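You operate a simulated robot arm through the tools that you are given. There is no shell and no other tool.

Carry out the task below with a simulated two-armed robot. There is one attempt and no reset: what you move stays moved.

Task
Shut the pad carton's flaps and tape the seam.
Fine: use the tape runner and put it back. Set down upright: tape runner.

The check looks at the end state, three seconds after you hand in, the way a careful person would. Anything else that was tipped, shoved, dropped, spilled or broken makes it a failure.

Robot
Two 6-joint arms with two-finger grippers on one trunk that stands fixed in place. Base frame: the origin is at the foot of the trunk, x ahead of it, y to its left, z up. Readings come in mm, degrees, newtons and seconds.
The left shoulder is at [30, 178, 1213], the right one opposite. With the tool pointing down near the work surface each hand reaches from about 580 to 720 mm from the base axis, measured 20 degrees to its own side. Payload 2.54 kg a hand.
Tool frame (each hand has its own): the origin (TCP) lies between the finger pads and is the grasp point; the fingertips stand 30 mm ahead of it; z points along the fingers, y is the line along which they close. The gripper opens to 116 mm; its body begins 95 mm behind the TCP.
Orientation is that of the tool frame in the base frame, as a unit quaternion [x, y, z, w]. With the fingers straight down and closing along the base's y, the tool's x points along the base's -x, its y along +y and its z along -z.

Tools
- The arms move only by the tool send_rows. It takes "left_commands", "right_commands" or both (then of equal length, played together; a hand with none holds still); each is a list of rows, each a list of 7 numbers: the turn, a rotation vector about the tool's x, y, z in units of 6 degrees (1.0 is 6 degrees), then the shift along the tool's x, y, z in units of 20 mm (1.0 is 20 mm), then the gripper command, from -1 (fully open) to 1 (shut), values between in proportion. In form: [[wx, wy, wz, dx, dy, dz, grip], ...]. A call has 1 to 20 rows; each row shifts and turns the commanded pose from where the row before left it, along the tool's axes as they then stand. A call with a number of a shift or a turn outside -1 to 1 is refused whole. Rows are played at 5 a second. More than 50 mm and 8.6 degrees between two rows, or a gripper value outside its range, and nothing of the call is played. Where a pose cannot be reached the arm comes as near as it can. A force on the tool above 50 N (or 10 N above the force at the start of the call, whichever is more), or a blocked arm, ends the call early, and 0.2 s more pass. Each finger travels about 153 mm/s and halts on what it meets, pressing with about 33 N; the grip force reading is that of the motor and also rises with nothing between the fingers. The clock runs only during rows and for 0.2 s after the last one: add rows that do not move to give the fingers time. It gives the time, the measured TCP pose, the force on the tool (base axes), the opening and the grip force at its end, in the units of the frame above (readings bear some noise), with the torque about the TCP (base axes, N m) and any sound that the robot's microphone picked up.
- Cameras (640 x 400 px; columns grow to the right, rows downward): "scene" is now at [46.7, -6.8, 1932.8]; the picture's right is [-0.07, -1.00, 0.00], its down [-0.80, 0.06, -0.60] and it looks along [0.60, -0.04, -0.80] (base axes); focal length 344 px, centre (320, 200). "left" rides on the left gripper at [69, 15, -122] in its tool frame; the picture's right is [-0.21, 0.98, 0.00], its down [-0.83, -0.18, -0.53] and it looks along [-0.52, -0.11, 0.85] (tool axes); focal length 251 px, centre (320, 200). "right" rides on the right gripper at [69, -15, -122] in its tool frame; the picture's right is [0.21, 0.98, 0.00], its down [-0.83, 0.18, -0.53] and it looks along [-0.52, 0.11, 0.85] (tool axes); focal length 251 px, centre (320, 200). There is no depth. A picture from a camera that has moved, and an enlarged one, comes with that camera's place and axes in the base frame and with its lens.
- get_image(camera): a new picture of that camera. It takes no simulated time.
- raise_lower(by): moves the trunk up (or, below 0, down) by that many mm; the arms and the scene camera ride with it, the base frame stays. It gives what a move gives, with no picture.
- pan_tilt(pan, tilt): turns the head with the scene camera to pan (to the left, within 143 degrees either way) and tilt (down, from -29 to 69), counted from straight ahead of the robot. It gives what a move gives.
- inspect(camera, box): a new picture of the part [left, top, right, bottom] of that camera's present view, enlarged. It takes no simulated time.
- job_done(): hands the job in; it is judged then, once.

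Nothing tells you positions but the pictures and the camera data. Unless the task says otherwise, let go and move clear before handing in.

The tools are called by a JSON object that holds its "method" and its "body". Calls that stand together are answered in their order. send_rows: Moves the arms, as the interface text tells. Its arguments: {"type":"object","properties":{"left_commands":{"type":"array"},"right_commands":{"type":"array"}},"required":[]} The other tools are called the same way: raise_lower (by) moves the trunk up or down; pan_tilt (pan, tilt) turns the head that bears the scene camera; get_image (camera) takes a picture; inspect (camera, box) takes an enlarged picture of a part of a camera's view; job_done () hands the job in.

At the start:

```text
time_s: 0.0
left_ee_pos: [516.7, 239.4, 1391.4]
left_ee_rot: [0.0, 1.0, 0.0, 0.0]
left_contact_force: [0.0, 0.0, 0.1]
left_torque: [0.0, 0.02, 0.02]
left_gripper_width: 116.2
left_gripper_force: 0.0
right_ee_pos: [530.1, -159.3, 1385.3]
right_ee_rot: [0.0, 1.0, 0.0, 0.0]
right_contact_force: [1.1, -0.6, 0.0]
right_torque: [0.0, -0.02, -0.01]
right_gripper_width: 116.0
right_gripper_force: 0.0
trunk travel left (down, up): [-425.0, 115.0]
head pan, tilt (commanded): [-4.1, 52.8]
```

scene: 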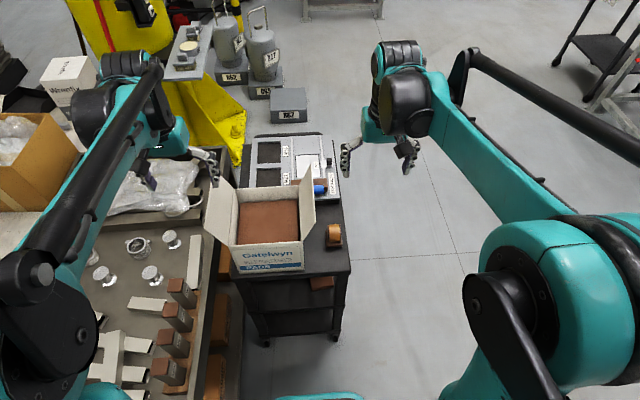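
right: 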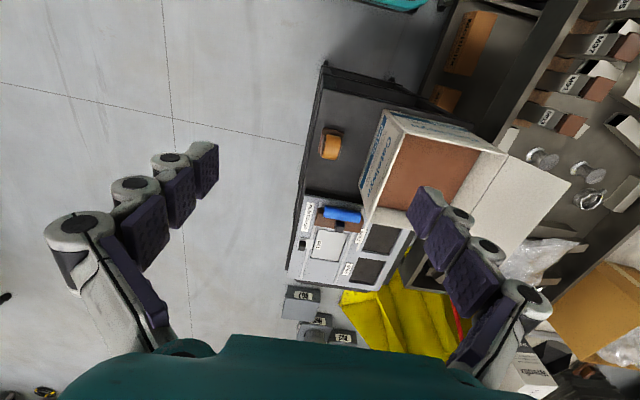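
left: 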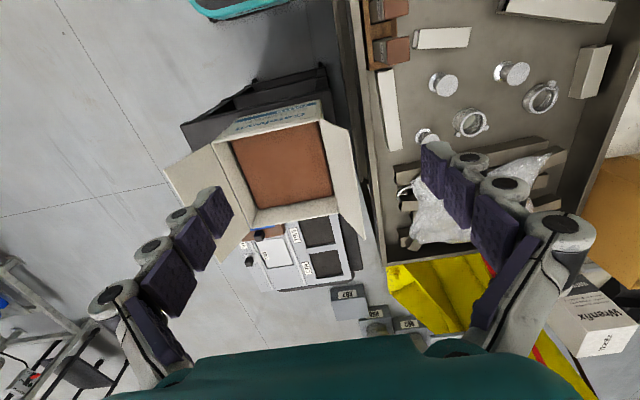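

I see an open carton (marked Gatelwyn ... PADS) on a cart with its flaps up, a tape runner (orange) on the cart to its right, and a tray with tools behind. I'll look closer before moving.

{"method": "inspect", "body": {"camera": "scene", "box": [190, 120, 370, 290]}}

{"method": "inspect", "body": {"camera": "right", "box": [280, 60, 520, 300]}}

{"method": "inspect", "body": {"camera": "left", "box": [150, 60, 390, 310]}}

```text
2.35 times, centred on (280, 205) of scene
camera zoom: at [46.7, -6.8, 1932.8], right [-0.07, -1.0, 0.0], down [-0.8, 0.06, -0.6], along [0.6, -0.04, -0.8], focal length 810 px, centre (414, 188)
```

zoom: 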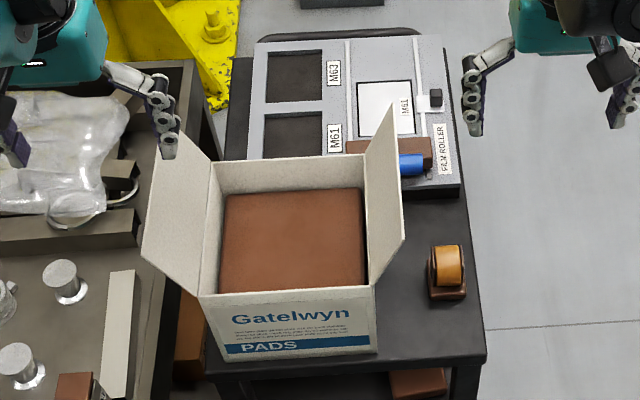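

```text
1.67 times, centred on (400, 180) of right
camera zoom: at [461.6, -176.1, 1505.6], right [-0.21, 0.98, 0.0], down [0.83, 0.18, 0.53], along [0.52, 0.11, -0.85], focal length 419 px, centre (187, 233)
```

zoom: 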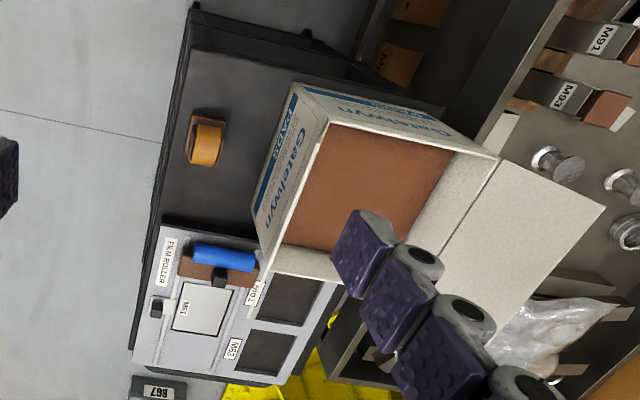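

```text
1.60 times, centred on (270, 185) of left
camera zoom: at [446.7, 255.7, 1512.4], right [0.21, 0.98, 0.0], down [0.83, -0.18, 0.53], along [0.52, -0.11, -0.85], focal length 402 px, centre (400, 224)
```

zoom: 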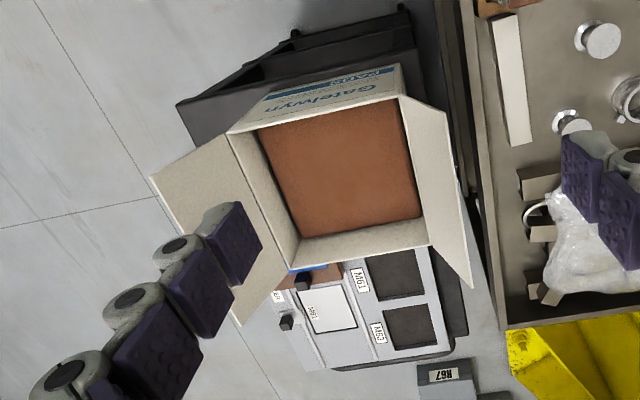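

The carton's two flaps hinge on its left (y≈230) and right (y≈8) edges, the rim is near z≈1025, x≈573–797, so the seam runs along x at y≈119. The tape runner stands at about (690, -108) on the cart, and I'll bring the right hand's camera closer to study it.

{"method": "send_rows", "body": {"right_commands": [[0, 0, 0, -0.3, 0, 1, -1], [0, 0, 0, -0.3, 0, 1, -1], [0, 0, 0, -0.3, 0, 1, -1], [0, 0, 0, -0.3, 0, 1, -1], [0, 0, 0, -0.3, 0, 1, -1], [0, 0, 0, -0.3, 0, 1, -1], [0, 0, 0, -0.3, 0, 1, -1], [0, 0, 0, 0, 0, 0, -1]]}}

{"method": "get_image", "body": {"camera": "right"}}

{"method": "get_image", "body": {"camera": "scene"}}

```text
time_s: 1.8
left_ee_pos: [516.4, 241.1, 1390.2]
left_ee_rot: [0.0, 1.0, 0.0, 0.0]
left_contact_force: [0.8, -0.7, 0.4]
left_torque: [0.0, 0.0, 0.0]
left_gripper_width: 116.1
left_gripper_force: 0.0
right_ee_pos: [570.8, -160.1, 1243.8]
right_ee_rot: [0.0, 1.0, 0.0, 0.0]
right_contact_force: [-0.6, -0.7, 0.5]
right_torque: [0.01, -0.01, -0.01]
right_gripper_width: 116.3
right_gripper_force: 0.1
trunk travel left (down, up): [-425.0, 115.0]
head pan, tilt (commanded): [-4.1, 52.8]
```

```text
taken
camera right: at [503.0, -175.8, 1366.4], right [-0.21, 0.98, 0.0], down [0.83, 0.18, 0.53], along [0.52, 0.11, -0.85], focal length 251 px, centre (320, 200)
```

right: 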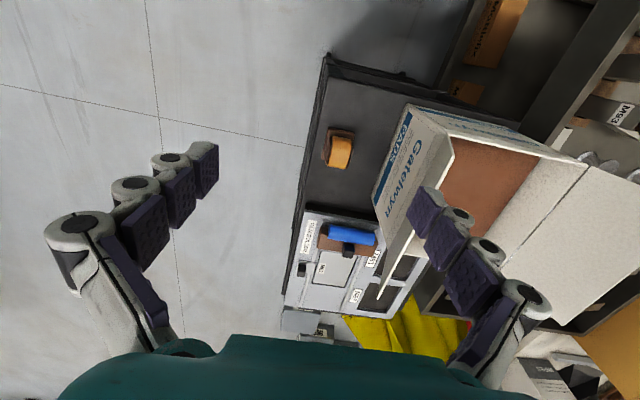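

```text
taken
camera scene: at [45.8, -6.8, 1932.8], right [-0.07, -1.0, 0.0], down [-0.79, 0.06, -0.6], along [0.6, -0.04, -0.8], focal length 344 px, centre (320, 200)
```

scene: 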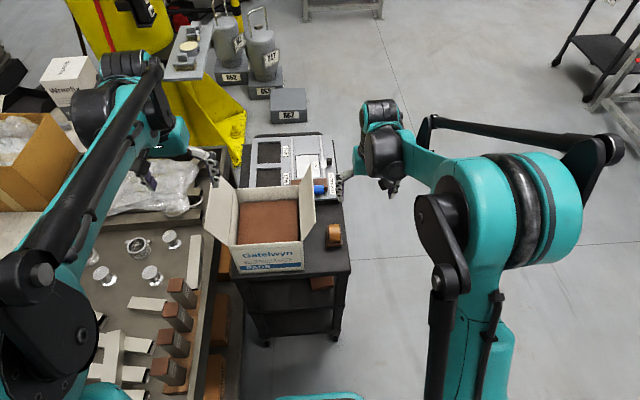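

The right hand is now near (571, -160, 1244) with the runner in view. I'll zoom in on the runner and the carton from here.

{"method": "inspect", "body": {"camera": "right", "box": [290, 100, 400, 200]}}

{"method": "inspect", "body": {"camera": "scene", "box": [300, 200, 370, 270]}}

{"method": "inspect", "body": {"camera": "scene", "box": [195, 160, 325, 280]}}

```text
4.00 times, centred on (345, 150) of right
camera zoom: at [503.0, -175.8, 1366.4], right [-0.21, 0.98, 0.0], down [0.83, 0.18, 0.53], along [0.52, 0.11, -0.85], focal length 1006 px, centre (220, 400)
```

zoom: 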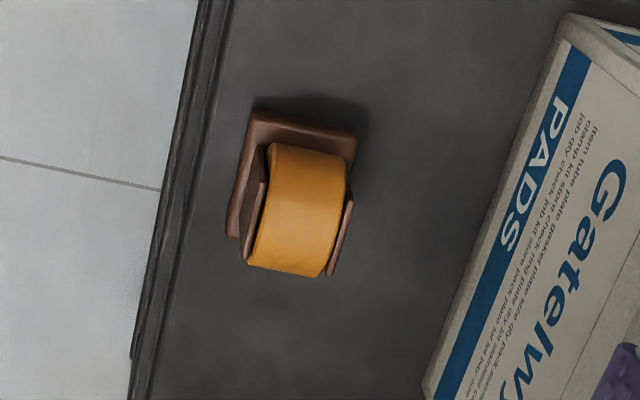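

```text
5.71 times, centred on (335, 235) of scene
camera zoom: at [45.8, -6.8, 1932.8], right [-0.07, -1.0, 0.0], down [-0.79, 0.06, -0.6], along [0.6, -0.04, -0.8], focal length 1967 px, centre (234, 0)
```

zoom: 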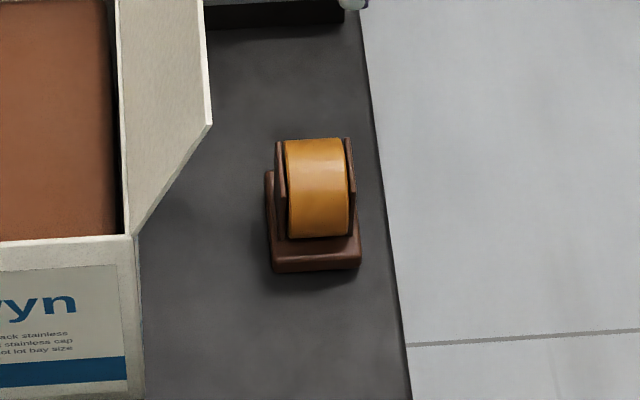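

```text
3.33 times, centred on (260, 220) of scene
camera zoom: at [45.8, -6.8, 1932.8], right [-0.07, -1.0, 0.0], down [-0.79, 0.06, -0.6], along [0.6, -0.04, -0.8], focal length 1148 px, centre (520, 133)
```

zoom: 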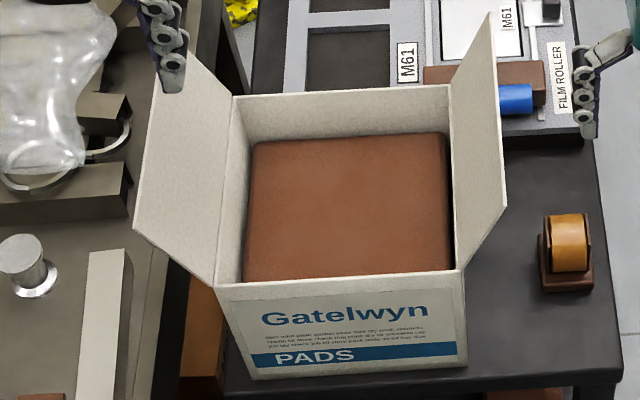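

The runner is a brown base with two cheek plates around an orange roll, its roll axle along y, its base about x 645–715, y -130…-74. Next I move the left hand, fingers shut, out to the left of the carton at a safe height, to find out its reach.

{"method": "send_rows", "body": {"left_commands": [[0, 0, 0, -0.95, 0.64, 0.64, 1], [0, 0, 0, -0.95, 0.64, 0.64, 1], [0, 0, 0, -0.95, 0.64, 0.64, 1], [0, 0, 0, -0.95, 0.64, 0.64, 1], [0, 0, 0, -0.95, 0.64, 0.64, 1], [0, 0, 0, -0.95, 0.64, 0.64, 1], [0, 0, 0, -0.95, 0.64, 0.64, 1], [0, 0, 0, 0, 0, 0, 1]]}}

{"method": "get_image", "body": {"camera": "left"}}

{"method": "get_image", "body": {"camera": "scene"}}

```text
time_s: 3.6
left_ee_pos: [648.8, 327.3, 1300.1]
left_ee_rot: [0.0, 1.0, 0.0, 0.001]
left_contact_force: [-0.2, 0.7, -1.0]
left_torque: [0.03, -0.03, -0.05]
left_gripper_width: 0.3
left_gripper_force: 29.1
right_ee_pos: [570.2, -160.7, 1244.4]
right_ee_rot: [0.0, 1.0, 0.0, 0.0]
right_contact_force: [-0.2, -0.7, 0.2]
right_torque: [0.0, -0.02, -0.03]
right_gripper_width: 115.9
right_gripper_force: 0.0
trunk travel left (down, up): [-425.0, 115.0]
head pan, tilt (commanded): [-4.1, 52.8]
```

```text
taken
camera left: at [578.5, 343.2, 1421.4], right [0.21, 0.98, 0.0], down [0.83, -0.18, 0.53], along [0.52, -0.11, -0.85], focal length 251 px, centre (320, 200)
```

left: 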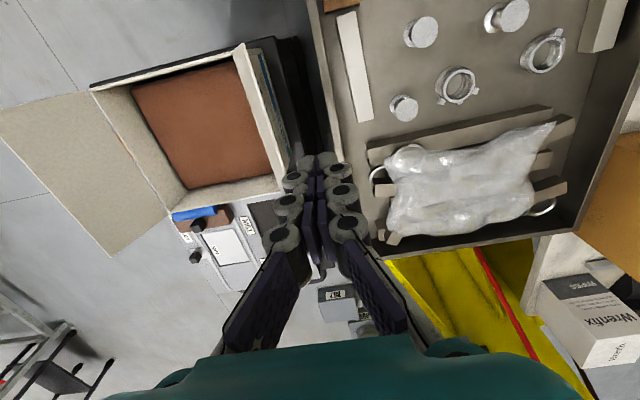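

```text
taken
camera scene: at [45.4, -7.6, 1932.9], right [-0.07, -1.0, 0.0], down [-0.79, 0.06, -0.6], along [0.6, -0.04, -0.8], focal length 344 px, centre (320, 200)
```

scene: 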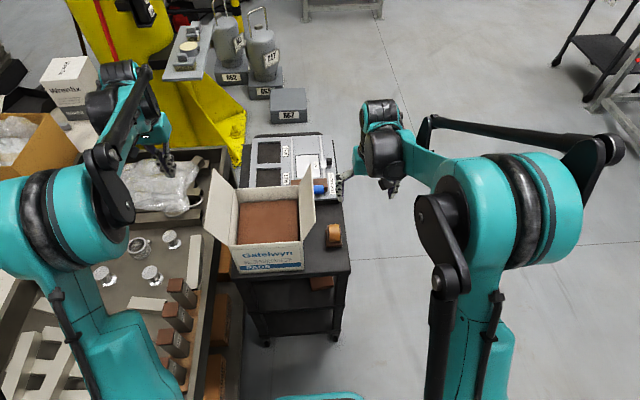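

The left hand reached (649, 327, 1300) without trouble, and the left bench is low (about z 830–870). Next I lower the shut fingers outside the left flap so the tips stand near z 1080.

{"method": "send_rows", "body": {"left_commands": [[0, 0, 0, 0, 0, 1, 1], [0, 0, 0, 0, 0, 1, 1], [0, 0, 0, 0, 0, 1, 1], [0, 0, 0, 0, 0, 1, 1], [0, 0, 0, 0, 0, 1, 1], [0, 0, 0, 0, 0, 1, 1], [0, 0, 0, 0, 0, 1, 1], [0, 0, 0, 0, 0, 1, 1], [0, 0, 0, 0, 0, 1, 1], [0, 0, 0, 0, 0, 0, 1]]}}

{"method": "get_image", "body": {"camera": "left"}}

{"method": "get_image", "body": {"camera": "scene"}}

```text
time_s: 5.8
left_ee_pos: [647.8, 329.3, 1121.8]
left_ee_rot: [0.001, 1.0, 0.0, 0.0]
left_contact_force: [-0.8, 0.4, 0.2]
left_torque: [0.02, -0.03, 0.01]
left_gripper_width: 0.0
left_gripper_force: 28.7
right_ee_pos: [571.4, -159.5, 1244.6]
right_ee_rot: [0.0, 1.0, 0.0, -0.001]
right_contact_force: [-0.6, 0.2, 0.6]
right_torque: [-0.02, 0.01, 0.01]
right_gripper_width: 116.4
right_gripper_force: 0.0
trunk travel left (down, up): [-425.0, 115.0]
head pan, tilt (commanded): [-4.1, 52.8]
```

```text
taken
camera left: at [576.9, 345.5, 1243.3], right [0.21, 0.98, 0.0], down [0.83, -0.18, 0.53], along [0.52, -0.11, -0.85], focal length 251 px, centre (320, 200)
```

left: 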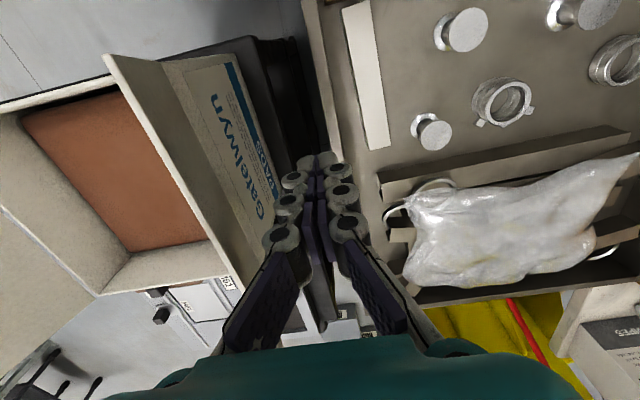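

```text
taken
camera scene: at [46.3, -7.0, 1932.8], right [-0.07, -1.0, 0.0], down [-0.79, 0.06, -0.6], along [0.6, -0.04, -0.8], focal length 344 px, centre (320, 200)
```

scene: 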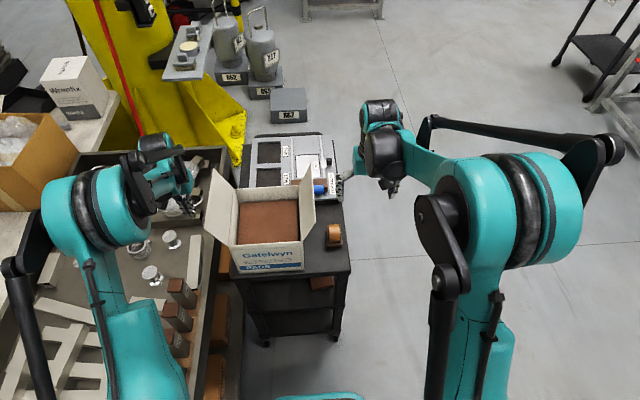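

The left fingers hang outside the leaning left flap with about 30 mm to spare. Now I push slowly toward -y to swing the flap up to vertical.

{"method": "send_rows", "body": {"left_commands": [[0, 0, 0, 0, -0.5, 0, 1], [0, 0, 0, 0, -0.5, 0, 1], [0, 0, 0, 0, -0.5, 0, 1], [0, 0, 0, 0, -0.5, 0, 1], [0, 0, 0, 0, -0.5, 0, 1], [0, 0, 0, 0, -0.5, 0, 1], [0, 0, 0, 0, -0.5, 0, 1], [0, 0, 0, 0, -0.5, 0, 1], [0, 0, 0, 0, 0, 0, 1]]}}

{"method": "get_image", "body": {"camera": "left"}}

{"method": "inspect", "body": {"camera": "scene", "box": [160, 140, 340, 280]}}

```text
time_s: 7.8
left_ee_pos: [647.7, 248.1, 1123.7]
left_ee_rot: [0.0, 1.0, 0.0, 0.0]
left_contact_force: [0.3, 0.2, 0.5]
left_torque: [0.03, 0.0, 0.02]
left_gripper_width: 0.0
left_gripper_force: 28.0
right_ee_pos: [572.0, -160.2, 1243.6]
right_ee_rot: [0.0, 1.0, 0.0, 0.0]
right_contact_force: [0.2, -0.5, 0.0]
right_torque: [0.02, 0.0, 0.0]
right_gripper_width: 116.0
right_gripper_force: 0.0
trunk travel left (down, up): [-425.0, 115.0]
head pan, tilt (commanded): [-4.1, 52.8]
```

```text
taken
camera left: at [578.2, 265.3, 1243.9], right [0.21, 0.98, 0.0], down [0.83, -0.18, 0.53], along [0.52, -0.11, -0.85], focal length 251 px, centre (320, 200)
```

left: 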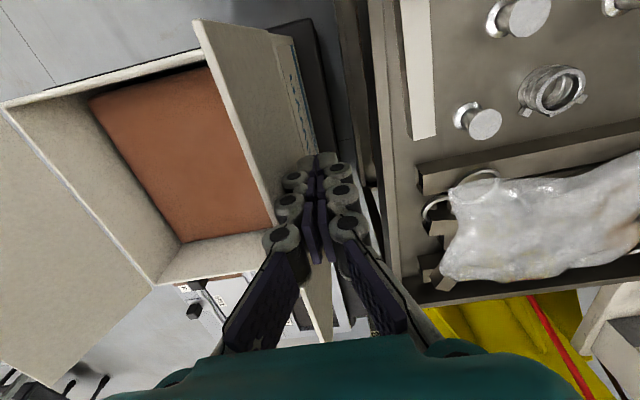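

```text
2.86 times, centred on (250, 210) of scene
camera zoom: at [46.8, -6.5, 1932.8], right [-0.07, -1.0, 0.0], down [-0.8, 0.06, -0.6], along [0.6, -0.04, -0.8], focal length 984 px, centre (520, 171)
```

zoom: 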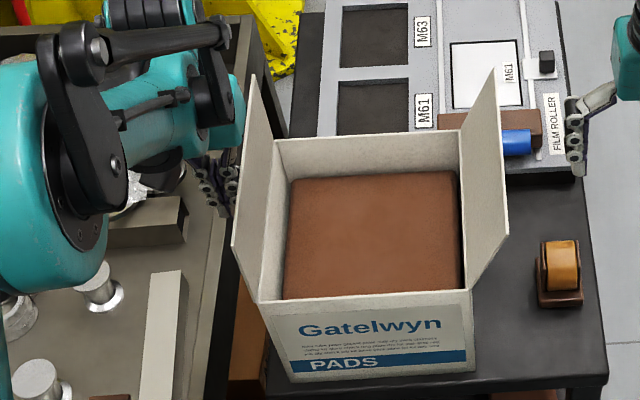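

The left flap is now about upright and offers almost no resistance. I keep sweeping inward and downward over its outer face to fold it shut.

{"method": "send_rows", "body": {"left_commands": [[0, 0, 0, 0, -0.6, 0, 1], [0, 0, 0, 0, -0.6, 0, 1], [0, 0, 0, 0, -0.6, 0, 1], [0, 0, 0, 0, -0.6, 0, 1], [0, 0, 0, 0, -0.6, 0.1, 1], [0, 0, 0, 0, -0.5, 0.4, 1], [0, 0, 0, 0, -0.4, 0.5, 1], [0, 0, 0, 0, -0.3, 0.5, 1], [0, 0, 0, 0, 0, 0, 1]]}}

{"method": "get_image", "body": {"camera": "left"}}

{"method": "inspect", "body": {"camera": "scene", "box": [160, 140, 340, 280]}}

```text
time_s: 9.8
left_ee_pos: [648.9, 165.9, 1090.9]
left_ee_rot: [0.0, 1.0, 0.001, 0.001]
left_contact_force: [-0.5, -0.2, -0.1]
left_torque: [-0.02, 0.02, 0.0]
left_gripper_width: 0.0
left_gripper_force: 27.9
right_ee_pos: [571.4, -159.5, 1245.4]
right_ee_rot: [-0.001, 1.0, 0.001, -0.001]
right_contact_force: [0.5, 0.4, -0.1]
right_torque: [0.02, 0.02, -0.02]
right_gripper_width: 116.2
right_gripper_force: 0.0
trunk travel left (down, up): [-425.0, 115.0]
head pan, tilt (commanded): [-4.1, 52.8]
```

```text
taken
camera left: at [580.3, 181.5, 1213.0], right [0.21, 0.98, 0.0], down [0.83, -0.18, 0.53], along [0.52, -0.11, -0.85], focal length 251 px, centre (320, 200)
```

left: 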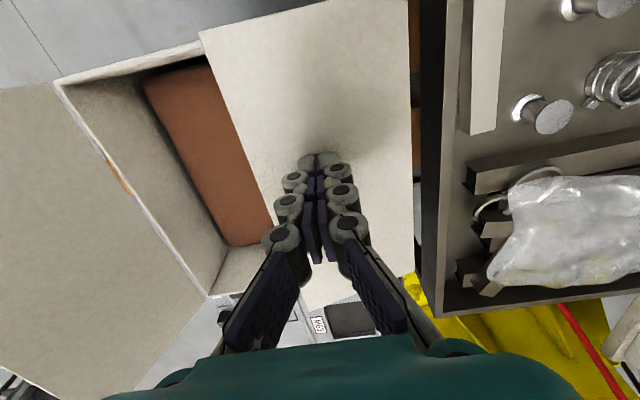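

```text
2.86 times, centred on (250, 210) of scene
camera zoom: at [46.6, -6.8, 1932.8], right [-0.07, -1.0, 0.0], down [-0.8, 0.06, -0.6], along [0.6, -0.04, -0.8], focal length 984 px, centre (520, 171)
```

zoom: 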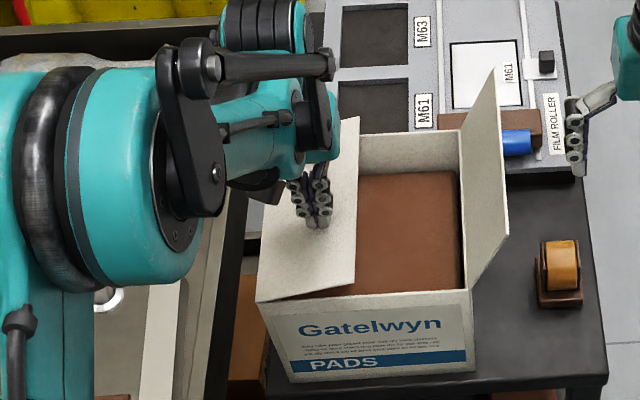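

The left flap is folded to about 20–30° above shut. I press it down gently the rest of the way.

{"method": "send_rows", "body": {"left_commands": [[0, 0, 0, 0, -0.2, 0.4, 1], [0, 0, 0, 0, -0.2, 0.4, 1], [0, 0, 0, 0, -0.1, 0.3, 1], [0, 0, 0, 0, 0, 0.2, 1], [0, 0, 0, 0, 0, 0, 1]]}}

{"method": "get_image", "body": {"camera": "left"}}

{"method": "inspect", "body": {"camera": "scene", "box": [160, 140, 340, 280]}}

```text
time_s: 10.8
left_ee_pos: [650.7, 156.5, 1070.0]
left_ee_rot: [-0.001, 1.0, 0.001, 0.003]
left_contact_force: [-2.3, 2.1, 35.0]
left_torque: [0.07, 0.2, -0.03]
left_gripper_width: 6.1
left_gripper_force: 28.9
right_ee_pos: [569.1, -160.2, 1245.8]
right_ee_rot: [0.0, 1.0, 0.0, 0.001]
right_contact_force: [0.4, -0.1, 0.3]
right_torque: [0.02, -0.01, -0.03]
right_gripper_width: 116.0
right_gripper_force: 0.0
trunk travel left (down, up): [-425.0, 115.0]
head pan, tilt (commanded): [-4.1, 52.8]
stopped in row 5 (left hand): the force on the tool passed its limit at 58 N (the readings are from after the stop); the commanded pose is now the measured one
```

```text
taken
camera left: at [579.5, 171.6, 1191.3], right [0.21, 0.98, 0.0], down [0.82, -0.18, 0.54], along [0.53, -0.11, -0.84], focal length 251 px, centre (320, 200)
```

left: 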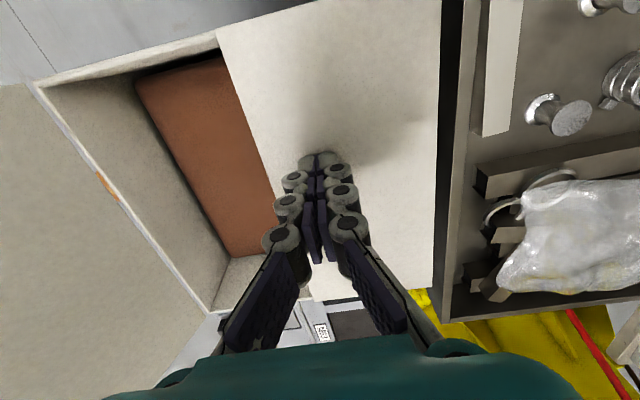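

```text
2.86 times, centred on (250, 210) of scene
camera zoom: at [42.3, -7.7, 1933.2], right [-0.07, -1.0, 0.0], down [-0.79, 0.06, -0.61], along [0.6, -0.04, -0.8], focal length 984 px, centre (520, 171)
```

zoom: 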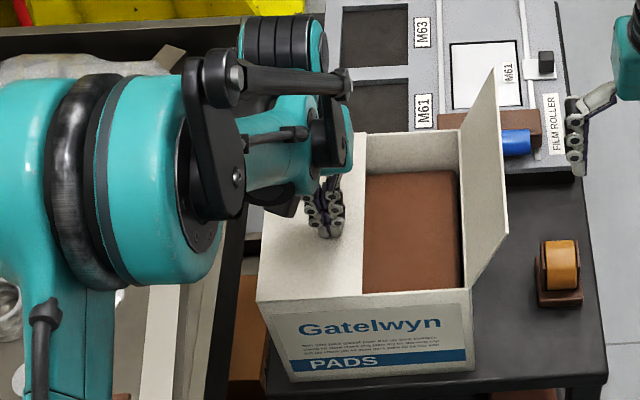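

The left flap is fully down; the tips met a firm stop at about z 1040, so that is the closed lid's height. I lift a little to see whether the flap springs back.

{"method": "send_rows", "body": {"left_commands": [[0, 0, 0, 0, 0, -0.3, 1], [0, 0, 0, 0, 0, -0.5, 1], [0, 0, 0, 0, 0, -0.7, 1], [0, 0, 0, 0, 0, 0, 1], [0, 0, 0, 0, 0, 0, 1]]}}

{"method": "get_image", "body": {"camera": "left"}}

{"method": "inspect", "body": {"camera": "scene", "box": [160, 140, 340, 280]}}

```text
time_s: 12.0
left_ee_pos: [651.9, 155.7, 1096.9]
left_ee_rot: [0.0, 1.0, 0.001, 0.003]
left_contact_force: [-0.9, -0.1, -0.4]
left_torque: [0.0, 0.0, 0.01]
left_gripper_width: 0.2
left_gripper_force: 29.2
right_ee_pos: [570.7, -160.8, 1246.2]
right_ee_rot: [0.0, 1.0, 0.0, 0.0]
right_contact_force: [0.4, -0.1, -0.7]
right_torque: [0.0, -0.01, -0.02]
right_gripper_width: 116.2
right_gripper_force: 0.1
trunk travel left (down, up): [-425.0, 115.0]
head pan, tilt (commanded): [-4.1, 52.8]
```

```text
taken
camera left: at [580.8, 171.5, 1218.0], right [0.21, 0.98, 0.0], down [0.82, -0.18, 0.54], along [0.53, -0.11, -0.84], focal length 251 px, centre (320, 200)
```

left: 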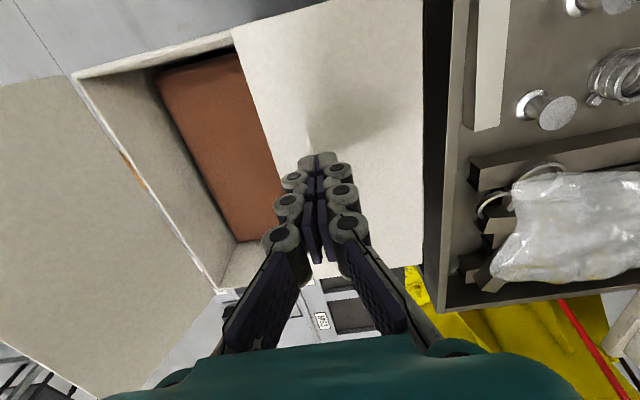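

```text
2.86 times, centred on (250, 210) of scene
camera zoom: at [46.1, -6.9, 1932.8], right [-0.07, -1.0, 0.0], down [-0.79, 0.06, -0.6], along [0.6, -0.04, -0.8], focal length 984 px, centre (520, 171)
```

zoom: 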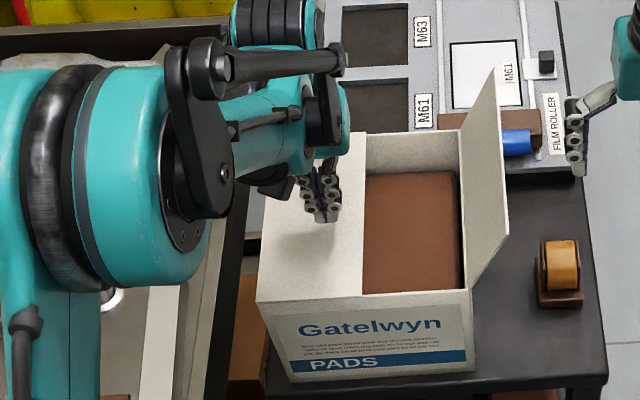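

The left flap stays shut on its own. I'll back the left hand up and away, and bring the right hand with shut fingers down outside the right flap.

{"method": "send_rows", "body": {"left_commands": [[0, 0, 0, 0, 0, -1, 1], [0, 0, 0, 0, 0, -1, 1], [0, 0, 0, 0, 0, -1, 1], [0, 0, 0, 0, 0, -1, 1], [0, 0, 0, 0, 0.5, -1, 1], [0, 0, 0, 0, 1, -0.5, 1], [0, 0, 0, 0, 1, 0, 1], [0, 0, 0, 0, 1, 0, 1], [0, 0, 0, 0, 1, 0, 1], [0, 0, 0, 0, 1, 0, 1], [0, 0, 0, 0, 1, 0, 1], [0, 0, 0, 0, 0, 0, 1]], "right_commands": [[0, 0, 0, -0.86, 0.5, 0, 1], [0, 0, 0, -0.86, 0.5, 0, 1], [0, 0, 0, -0.86, 0.5, 0, 1], [0, 0, 0, -0.86, 0.5, 0, 1], [0, 0, 0, 0, 0, 0, 1], [0, 0, 0, 0, 0, 1, 1], [0, 0, 0, 0, 0, 1, 1], [0, 0, 0, 0, 0, 1, 1], [0, 0, 0, 0, 0, 1, 1], [0, 0, 0, 0, 0, 1, 1], [0, 0, 0, 0, 0, 1, 1], [0, 0, 0, 0, 0, 0, 1]]}}

{"method": "get_image", "body": {"camera": "right"}}

{"method": "get_image", "body": {"camera": "scene"}}

```text
time_s: 14.6
left_ee_pos: [651.2, 286.9, 1205.6]
left_ee_rot: [0.0, 1.0, 0.001, 0.002]
left_contact_force: [0.0, -0.1, 0.3]
left_torque: [0.01, -0.04, -0.02]
left_gripper_width: 0.1
left_gripper_force: 29.1
right_ee_pos: [641.3, -118.1, 1126.3]
right_ee_rot: [0.0, 1.0, 0.0, 0.0]
right_contact_force: [-0.4, -0.7, 0.0]
right_torque: [-0.01, -0.01, -0.03]
right_gripper_width: 0.0
right_gripper_force: 28.5
trunk travel left (down, up): [-425.0, 115.0]
head pan, tilt (commanded): [-4.1, 52.8]
```

```text
taken
camera right: at [573.0, -134.9, 1247.1], right [-0.21, 0.98, 0.0], down [0.83, 0.18, 0.53], along [0.52, 0.11, -0.85], focal length 251 px, centre (320, 200)
```

right: 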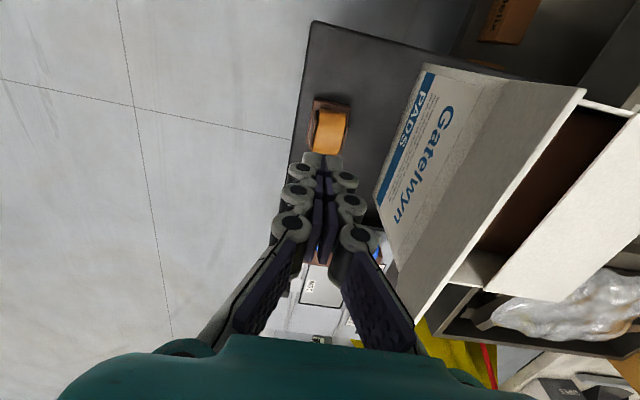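

```text
taken
camera scene: at [46.4, -7.5, 1932.8], right [-0.07, -1.0, 0.0], down [-0.8, 0.06, -0.6], along [0.6, -0.04, -0.8], focal length 344 px, centre (320, 200)
```

scene: 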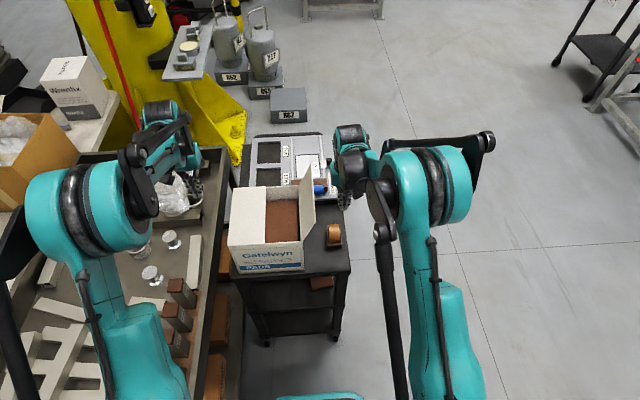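

The left flap still lies shut, and the right fingers hang outside the right flap. Now I sweep the right flap up and over in the same way.

{"method": "send_rows", "body": {"right_commands": [[0, 0, 0, 0, 0.6, 0, 1], [0, 0, 0, 0, 0.6, 0, 1], [0, 0, 0, 0, 0.6, 0, 1], [0, 0, 0, 0, 0.6, 0, 1], [0, 0, 0, 0, 0.6, 0, 1], [0, 0, 0, 0, 0.6, 0, 1], [0, 0, 0, 0, 0.6, 0, 1], [0, 0, 0, 0, 0.6, 0, 1], [0, 0, 0, 0, 0.6, 0, 1], [0, 0, 0, 0, 0.6, 0, 1], [0, 0, 0, 0, 0.6, 0, 1], [0, 0, 0, 0, 0.6, 0, 1], [0, 0, 0, 0, 0.6, 0.1, 1], [0, 0, 0, 0, 0, 0, 1]]}}

{"method": "get_image", "body": {"camera": "right"}}

{"method": "inspect", "body": {"camera": "scene", "box": [190, 140, 370, 280]}}

```text
time_s: 17.6
left_ee_pos: [652.2, 286.3, 1207.4]
left_ee_rot: [0.0, 1.0, 0.001, 0.003]
left_contact_force: [0.0, -0.3, -0.6]
left_torque: [0.02, -0.02, 0.02]
left_gripper_width: 0.1
left_gripper_force: 29.1
right_ee_pos: [640.1, 36.0, 1124.8]
right_ee_rot: [-0.001, 1.0, 0.0, -0.001]
right_contact_force: [0.1, -0.9, 0.2]
right_torque: [0.02, -0.01, 0.0]
right_gripper_width: 0.0
right_gripper_force: 28.9
trunk travel left (down, up): [-425.0, 115.0]
head pan, tilt (commanded): [-4.1, 52.8]
```

```text
taken
camera right: at [571.6, 20.6, 1245.9], right [-0.21, 0.98, 0.0], down [0.83, 0.18, 0.53], along [0.52, 0.11, -0.85], focal length 251 px, centre (320, 200)
```

right: 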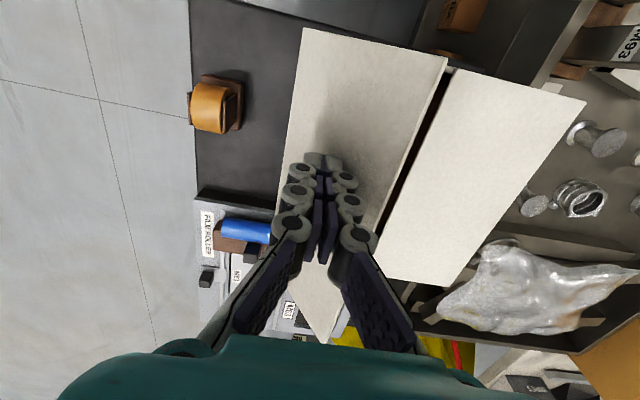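

```text
2.86 times, centred on (280, 210) of scene
camera zoom: at [46.8, -7.1, 1932.8], right [-0.07, -1.0, 0.0], down [-0.8, 0.06, -0.6], along [0.6, -0.04, -0.8], focal length 984 px, centre (434, 171)
```

zoom: 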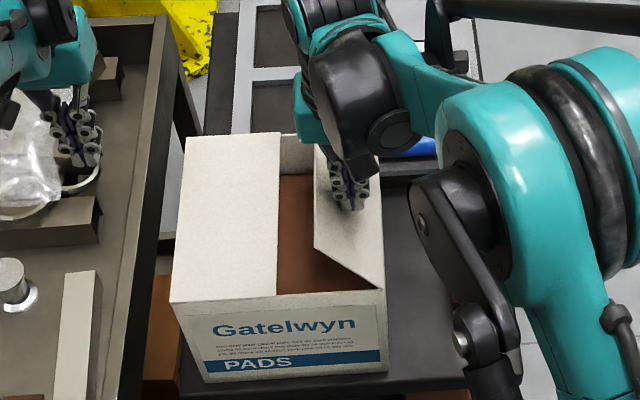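

The right flap is about 45° from shut and the left one remains down. I finish folding and press it gently onto the carton.

{"method": "send_rows", "body": {"right_commands": [[0, 0, 0, 0, 0.5, 0.4, 1], [0, 0, 0, 0, 0.5, 0.4, 1], [0, 0, 0, 0, 0.5, 0.4, 1], [0, 0, 0, 0, 0.4, 0.4, 1], [0, 0, 0, 0, 0.2, 0.4, 1], [0, 0, 0, 0, 0.1, 0.35, 1], [0, 0, 0, 0, 0, 0.15, 1], [0, 0, 0, 0, 0, 0.1, 1], [0, 0, 0, 0, 0, 0, 1]]}}

{"method": "get_image", "body": {"camera": "right"}}

{"method": "inspect", "body": {"camera": "scene", "box": [190, 140, 370, 280]}}

```text
time_s: 19.6
left_ee_pos: [650.3, 285.8, 1206.2]
left_ee_rot: [0.0, 1.0, 0.0, 0.002]
left_contact_force: [0.5, -0.4, -0.1]
left_torque: [-0.04, 0.05, -0.02]
left_gripper_width: 0.1
left_gripper_force: 28.1
right_ee_pos: [641.1, 80.0, 1070.0]
right_ee_rot: [0.0, 1.0, 0.0, 0.002]
right_contact_force: [6.5, 0.5, 18.4]
right_torque: [0.02, -0.12, 0.01]
right_gripper_width: 6.1
right_gripper_force: 28.8
trunk travel left (down, up): [-425.0, 115.0]
head pan, tilt (commanded): [-4.1, 52.8]
```

```text
taken
camera right: at [571.7, 63.5, 1192.2], right [-0.21, 0.98, 0.0], down [0.83, 0.18, 0.54], along [0.52, 0.11, -0.84], focal length 251 px, centre (320, 200)
```

right: 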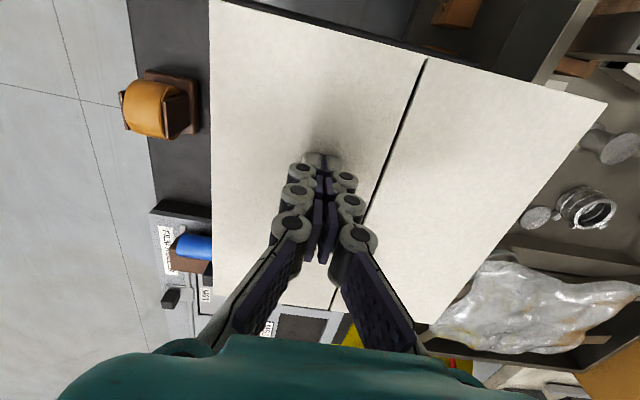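

```text
2.86 times, centred on (280, 210) of scene
camera zoom: at [45.8, -6.7, 1933.0], right [-0.07, -1.0, 0.0], down [-0.79, 0.06, -0.6], along [0.6, -0.04, -0.8], focal length 984 px, centre (434, 171)
```

zoom: 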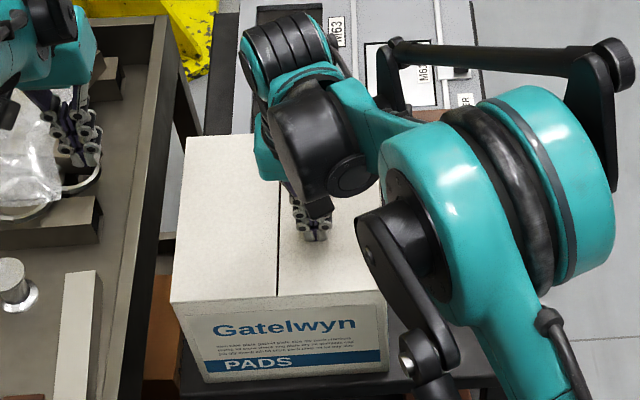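

Both flaps are now shut, with the seam along y≈119 from x≈566 to x≈785 and the lid at z≈1040. I lift the right hand, check that the flap stays, then test in the air how far along the seam this arm reaches with the tool tilted forward.

{"method": "send_rows", "body": {"right_commands": [[0, 0, 0, 0, 0, -0.3, 1], [0, 0, 0, 0, 0, -0.6, 1], [0, 0, 0, 0, 0, -1, 1], [0, 0, 0, 0, 0, -1, 1], [0, 0, 0, 0, 0, -1, 1], [0, 0, 0, 0, 0, -1, 1], [0, 0, 0, 0, 0, -1, 1], [0, 0, 0, 0, 0, 0, 1]]}}

{"method": "get_image", "body": {"camera": "right"}}

{"method": "inspect", "body": {"camera": "scene", "box": [190, 140, 370, 280]}}

```text
time_s: 21.4
left_ee_pos: [652.0, 286.4, 1206.7]
left_ee_rot: [0.0, 1.0, 0.002, 0.001]
left_contact_force: [-0.4, 0.2, -0.1]
left_torque: [0.04, 0.01, 0.0]
left_gripper_width: 0.1
left_gripper_force: 28.2
right_ee_pos: [640.1, 80.0, 1187.7]
right_ee_rot: [0.0, 1.0, 0.0, 0.0]
right_contact_force: [-0.3, -0.1, -0.3]
right_torque: [-0.02, 0.0, 0.02]
right_gripper_width: 0.1
right_gripper_force: 28.3
trunk travel left (down, up): [-425.0, 115.0]
head pan, tilt (commanded): [-4.1, 52.8]
```

```text
taken
camera right: at [572.3, 63.7, 1310.3], right [-0.21, 0.98, 0.0], down [0.83, 0.18, 0.53], along [0.52, 0.11, -0.85], focal length 251 px, centre (320, 200)
```

right: 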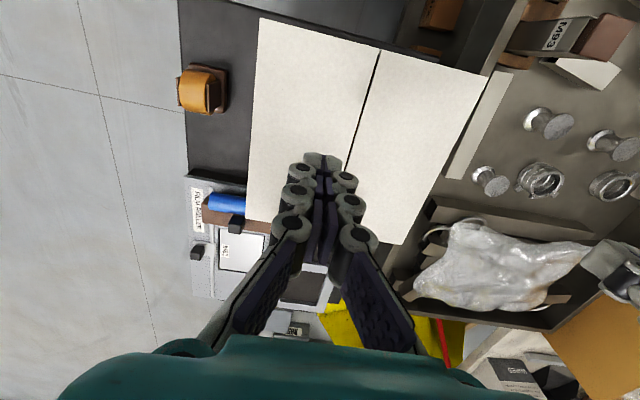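

```text
2.86 times, centred on (280, 210) of scene
camera zoom: at [47.4, -6.7, 1932.8], right [-0.07, -1.0, 0.0], down [-0.8, 0.06, -0.6], along [0.6, -0.04, -0.8], focal length 984 px, centre (434, 171)
```

zoom: 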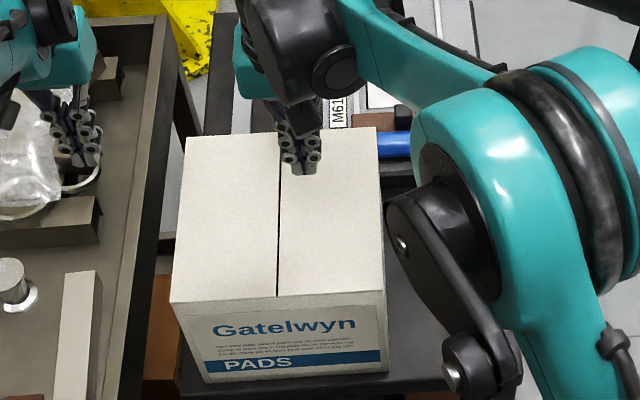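

Both flaps stay shut by themselves. I retract the left hand to the left out of the way, and test the right arm's reach over the seam at a safe height with a forward tilt.

{"method": "send_rows", "body": {"left_commands": [[0, 0, 0, 0.77, 0.7, -0.78, 1], [0, 0, 0, 0.77, 0.7, -0.78, 1], [0, 0, 0, 0.77, 0.7, -0.78, 1], [0, 0, 0, 0.77, 0.7, -0.78, 1], [0, 0, 0, 0.77, 0.7, -0.78, 1], [0, 0, 0, 0.77, 0.7, -0.78, 1], [0, 0, 0, 0, 0, 0, 1]], "right_commands": [[0, 0, 0, 0, 0, -1, 1], [0, 0, 0, 0, 0, -1, 1], [0, 0, 0, 0, 0, 0, 1], [0, 0, 0, 0, 0, 0, 1], [0, 0, 0, 0, 0, 0, 1], [0, 0, 0, 0, 0, 0, 1], [0, 0, 0, 0, 0, 0, 1]]}}

{"method": "send_rows", "body": {"right_commands": [[0, -0.95, 0, 0, 0.3, 0, 1], [0, -0.95, 0, 0, 0.3, 0, 1], [0, -0.95, 0, 0, 0.3, 0, 1], [0, -0.95, 0, 0, 0.3, 0, 1], [0, -0.95, 0, 0, 0.3, 0, 1], [0, -0.95, 0, 0, 0.3, 0, 1], [0, -0.95, 0, 0, 0.1, 0, 1], [0, 0, 0, -0.766, 0, 0.643, 1], [0, 0, 0, -0.766, 0, 0.643, 1], [0, 0, 0, -0.766, 0, 0.643, 1], [0, 0, 0, -0.766, 0, 0.643, 1], [0, 0, 0, -0.766, 0, 0.643, 1], [0, 0, 0, -0.766, 0, 0.643, 1], [0, 0, 0, -0.766, 0, 0.643, 1], [0, 0, 0, 0, 0, 0, 1], [0, 0, 0, 0, 0, 0, 1]]}}

{"method": "get_image", "body": {"camera": "scene"}}

{"method": "get_image", "body": {"camera": "right"}}

```text
time_s: 23.0
left_ee_pos: [559.6, 370.9, 1299.5]
left_ee_rot: [0.0, 1.0, 0.001, 0.002]
left_contact_force: [-0.5, 0.2, 0.0]
left_torque: [-0.02, -0.02, 0.0]
left_gripper_width: 0.0
left_gripper_force: 28.5
right_ee_pos: [641.5, 78.9, 1227.8]
right_ee_rot: [-0.001, 1.0, 0.001, 0.0]
right_contact_force: [0.4, -0.6, -0.2]
right_torque: [0.02, -0.03, 0.01]
right_gripper_width: 0.2
right_gripper_force: 28.8
trunk travel left (down, up): [-425.0, 115.0]
head pan, tilt (commanded): [-4.1, 52.8]
```

```text
time_s: 26.4
left_ee_pos: [558.8, 371.3, 1300.2]
left_ee_rot: [-0.001, 1.0, 0.001, 0.002]
left_contact_force: [-0.3, 0.1, -1.3]
left_torque: [0.03, 0.03, -0.01]
left_gripper_width: 0.2
left_gripper_force: 28.8
right_ee_pos: [781.8, 117.2, 1227.4]
right_ee_rot: [0.0, 0.94, -0.001, 0.342]
right_contact_force: [1.1, 0.1, -0.8]
right_torque: [0.03, -0.05, -0.02]
right_gripper_width: 0.0
right_gripper_force: 28.6
trunk travel left (down, up): [-425.0, 115.0]
head pan, tilt (commanded): [-4.1, 52.8]
```

```text
taken
camera scene: at [47.2, -6.7, 1932.8], right [-0.07, -1.0, 0.0], down [-0.8, 0.06, -0.6], along [0.6, -0.04, -0.8], focal length 344 px, centre (320, 200)
```

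scene: 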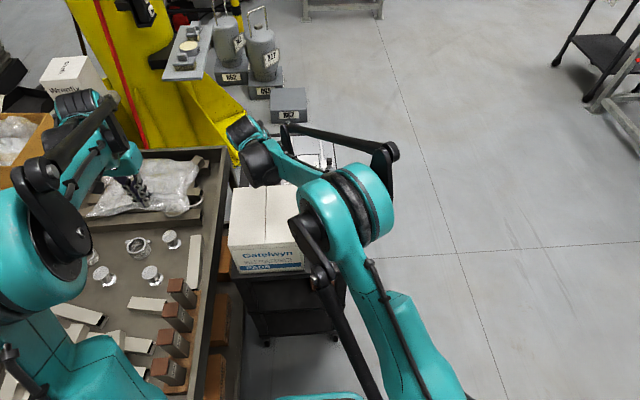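

```text
taken
camera right: at [652.0, 101.0, 1277.0], right [-0.16, 0.98, -0.14], down [0.29, 0.18, 0.94], along [0.94, 0.11, -0.31], focal length 251 px, centre (320, 200)
```

right: 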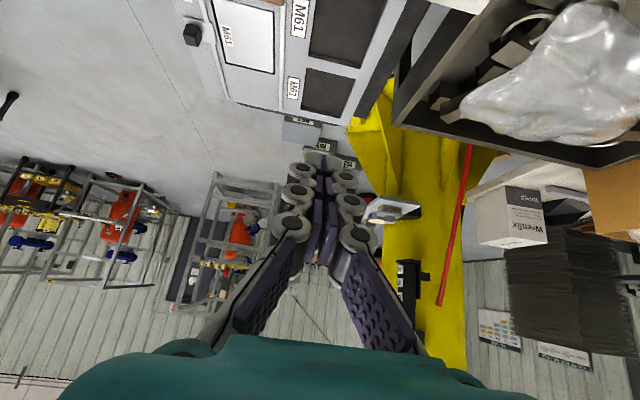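

The right arm reaches (782, 117) with a 40° tilt. I check whether a smaller tilt (about 25°) would also do there.

{"method": "send_rows", "body": {"right_commands": [[0, 0.833, 0, 0, 0, 0, 1], [0, 0.833, 0, 0, 0, 0, 1], [0, 0.833, 0, 0, 0, 0, 1], [0, 0, 0, 0, 0, 0, 1], [0, 0, 0, 0, 0, 0, 1]]}}

```text
time_s: 27.6
left_ee_pos: [557.6, 371.5, 1301.4]
left_ee_rot: [0.0, 1.0, 0.0, 0.003]
left_contact_force: [-0.8, 0.6, 0.7]
left_torque: [-0.04, -0.01, -0.01]
left_gripper_width: 0.2
left_gripper_force: 28.6
right_ee_pos: [781.3, 117.7, 1228.2]
right_ee_rot: [0.001, 0.976, -0.001, 0.216]
right_contact_force: [-0.5, -0.2, -0.3]
right_torque: [0.01, 0.01, -0.01]
right_gripper_width: 0.0
right_gripper_force: 28.3
trunk travel left (down, up): [-425.0, 115.0]
head pan, tilt (commanded): [-4.1, 52.8]
```

It reaches with 25° too. I try 10°.

{"method": "send_rows", "body": {"right_commands": [[0, 0.833, 0, 0, 0, 0, 1], [0, 0.833, 0, 0, 0, 0, 1], [0, 0.833, 0, 0, 0, 0, 1], [0, 0, 0, 0, 0, 0, 1], [0, 0, 0, 0, 0, 0, 1]]}}

```text
time_s: 28.8
left_ee_pos: [558.8, 370.6, 1299.6]
left_ee_rot: [0.0, 1.0, 0.001, 0.003]
left_contact_force: [-0.5, 0.2, 0.4]
left_torque: [0.02, -0.02, 0.01]
left_gripper_width: 0.0
left_gripper_force: 28.8
right_ee_pos: [781.1, 118.1, 1227.8]
right_ee_rot: [0.0, 0.996, 0.001, 0.087]
right_contact_force: [0.0, 0.6, -0.4]
right_torque: [-0.06, -0.03, 0.0]
right_gripper_width: 0.1
right_gripper_force: 28.2
trunk travel left (down, up): [-425.0, 115.0]
head pan, tilt (commanded): [-4.1, 52.8]
```

Still fine at 10°. I try straight down, and at the same time lower toward the height used for taping (TCP about 1130, clear of the lid).

{"method": "send_rows", "body": {"right_commands": [[0, 0.833, 0, 0, 0, 0, 1], [0, 0.833, 0, 0, 0, 0, 1], [0, 0, 0, 0, 0, 0, 1], [0, 0, 0, 0, 0, 1, 1], [0, 0, 0, 0, 0, 1, 1], [0, 0, 0, 0, 0, 1, 1], [0, 0, 0, 0, 0, 1, 1], [0, 0, 0, 0, 0, 0, 1], [0, 0, 0, 0, 0, 0, 1]]}}

{"method": "get_image", "body": {"camera": "right"}}

{"method": "get_image", "body": {"camera": "scene"}}

```text
time_s: 30.8
left_ee_pos: [558.8, 371.2, 1300.7]
left_ee_rot: [0.001, 1.0, 0.0, 0.001]
left_contact_force: [0.3, 0.4, 0.4]
left_torque: [-0.02, -0.01, -0.02]
left_gripper_width: 0.0
left_gripper_force: 28.3
right_ee_pos: [754.5, 106.7, 1142.7]
right_ee_rot: [-0.001, 1.0, 0.001, 0.0]
right_contact_force: [0.3, 0.2, -0.2]
right_torque: [-0.01, 0.02, 0.01]
right_gripper_width: 0.1
right_gripper_force: 28.8
right hand out of reach, approached as far as the arm can: row 1, 2
trunk travel left (down, up): [-425.0, 115.0]
head pan, tilt (commanded): [-4.1, 52.8]
```

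```text
taken
camera right: at [685.1, 91.5, 1264.5], right [-0.21, 0.98, 0.0], down [0.83, 0.18, 0.53], along [0.52, 0.12, -0.84], focal length 251 px, centre (320, 200)
```

right: 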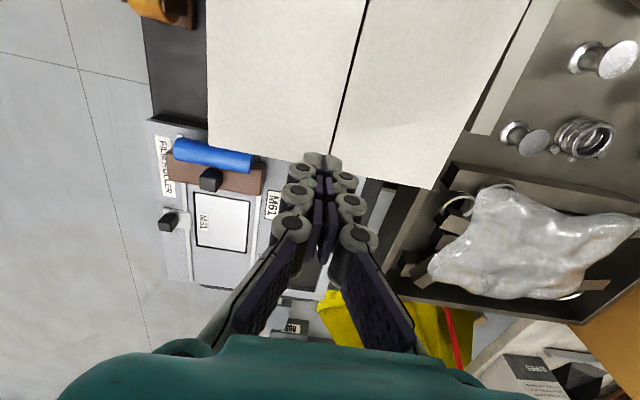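

```text
taken
camera scene: at [47.3, -6.7, 1932.8], right [-0.07, -1.0, 0.0], down [-0.8, 0.06, -0.6], along [0.6, -0.04, -0.8], focal length 344 px, centre (320, 200)
```

scene: 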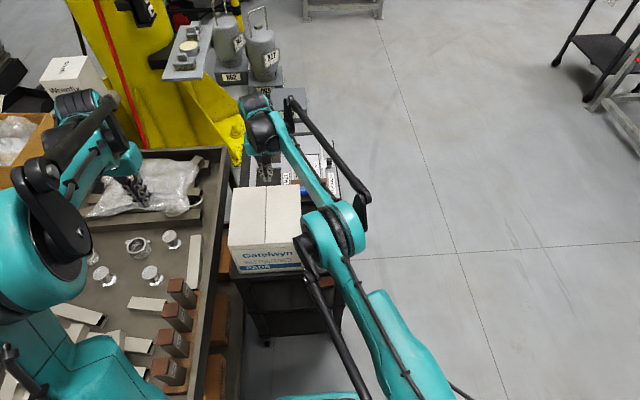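

Straight down runs out near x≈755, but a tilt of 10–25° covers the whole seam. Now I move the right hand out to the right of the cart to get a side view of the tape runner before grasping it.

{"method": "send_rows", "body": {"right_commands": [[0, 0, 0, 0.32, -0.5, -0.5, -1], [0, 0, 0, 0.32, -1, -0.5, -1], [0, 0, 0, 0.32, -1, 0, -1], [0, 0, 0, 0.32, -1, 0, -1], [0, 0, 0, 0.32, -1, 0, -1], [0, 0, 0, 0.32, -1, 0, -1], [0, 0, 0, 0.32, -1, 0, -1], [0, 0, 0, 0.32, -1, 0, -1], [0, 0, 0, 0.32, -1, 0, -1], [0, 0, 0, 0.32, -1, 0, -1], [0, 0, 0, 0.32, -1, 0, -1], [0, 0, 0, 0.32, -1, 0, -1], [0, 0, 0, 0.32, -1, 0, -1], [0, 0, 0, 0.32, -1, 0, -1], [0, 0, 0, 0.32, -1, 0, -1], [0, 0, 0, 0.32, -1, 0, -1], [0, 0, 0, 0.32, -1, 0, -1], [0, 0, 0, 0.32, -1, 0, -1], [0, 0, 0, 0.32, -0.5, 0, -1], [0, 0, 0, 0, 0, 0, -1]]}}

{"method": "send_rows", "body": {"right_commands": [[0, 0, -1, 0, 0, 1, -1], [0, 0, -1, 0, 0, 1, -1], [0, 0, -1, 0, 0, 1, -1], [0, 0, -1, 0, 0, 1, -1], [0, 0, -1, 0, 0, 1, -1], [0, 0, -1, 0, 0, 1, -1], [0, 0, -1, 0, 0, 1, -1], [0, 0, -1, 0, 0, 1, -1], [0, 0, -1, 0, 0, 0.5, -1], [0, 0, -1, 0, 0, 0, -1], [0, -1, 0, 0, 0, 0, -1], [0, -1, 0, 0, 0, 0, -1], [0, -1, 0, 0, 0, 0, -1], [0, -1, 0, 0, 0, 0, -1], [0, 0, 0, 0, 0, 0, -1]]}}

{"method": "get_image", "body": {"camera": "right"}}

{"method": "get_image", "body": {"camera": "scene"}}

```text
time_s: 35.0
left_ee_pos: [558.0, 371.0, 1301.5]
left_ee_rot: [0.0, 1.0, 0.001, 0.003]
left_contact_force: [0.0, -0.2, 0.3]
left_torque: [0.03, 0.0, 0.02]
left_gripper_width: 0.0
left_gripper_force: 28.9
right_ee_pos: [630.9, -253.4, 1164.1]
right_ee_rot: [0.0, 1.0, 0.0, 0.0]
right_contact_force: [-0.3, 0.2, 0.7]
right_torque: [-0.04, 0.01, -0.01]
right_gripper_width: 116.0
right_gripper_force: 0.1
trunk travel left (down, up): [-425.0, 115.0]
head pan, tilt (commanded): [-4.1, 52.8]
```

```text
time_s: 38.2
left_ee_pos: [558.5, 371.6, 1299.9]
left_ee_rot: [0.0, 1.0, 0.0, 0.001]
left_contact_force: [-0.9, 0.4, -1.3]
left_torque: [0.0, 0.0, -0.02]
left_gripper_width: 0.0
left_gripper_force: 28.8
right_ee_pos: [630.5, -251.6, 995.0]
right_ee_rot: [-0.489, 0.847, 0.105, 0.18]
right_contact_force: [-1.0, -0.2, 1.2]
right_torque: [0.01, -0.05, -0.01]
right_gripper_width: 116.2
right_gripper_force: 0.1
trunk travel left (down, up): [-425.0, 115.0]
head pan, tilt (commanded): [-4.1, 52.8]
```

```text
taken
camera right: at [587.9, -358.9, 1077.2], right [-0.94, 0.32, -0.09], down [0.11, 0.56, 0.82], along [0.31, 0.77, -0.56], focal length 251 px, centre (320, 200)
```

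right: 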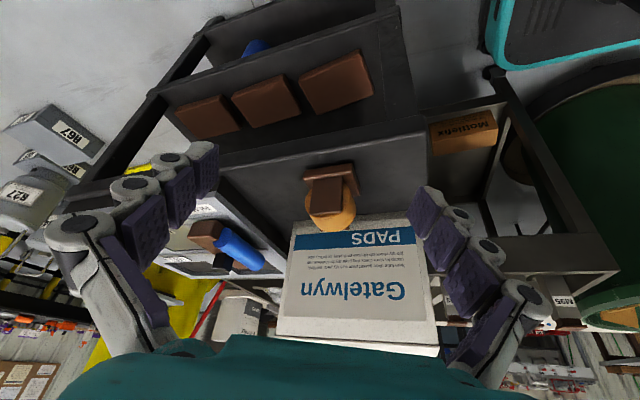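

```text
taken
camera scene: at [47.0, -5.9, 1932.8], right [-0.07, -1.0, 0.0], down [-0.8, 0.06, -0.6], along [0.6, -0.04, -0.8], focal length 344 px, centre (320, 200)
```

scene: 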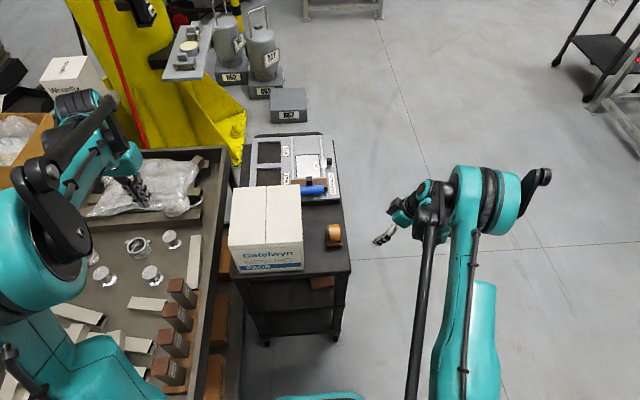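

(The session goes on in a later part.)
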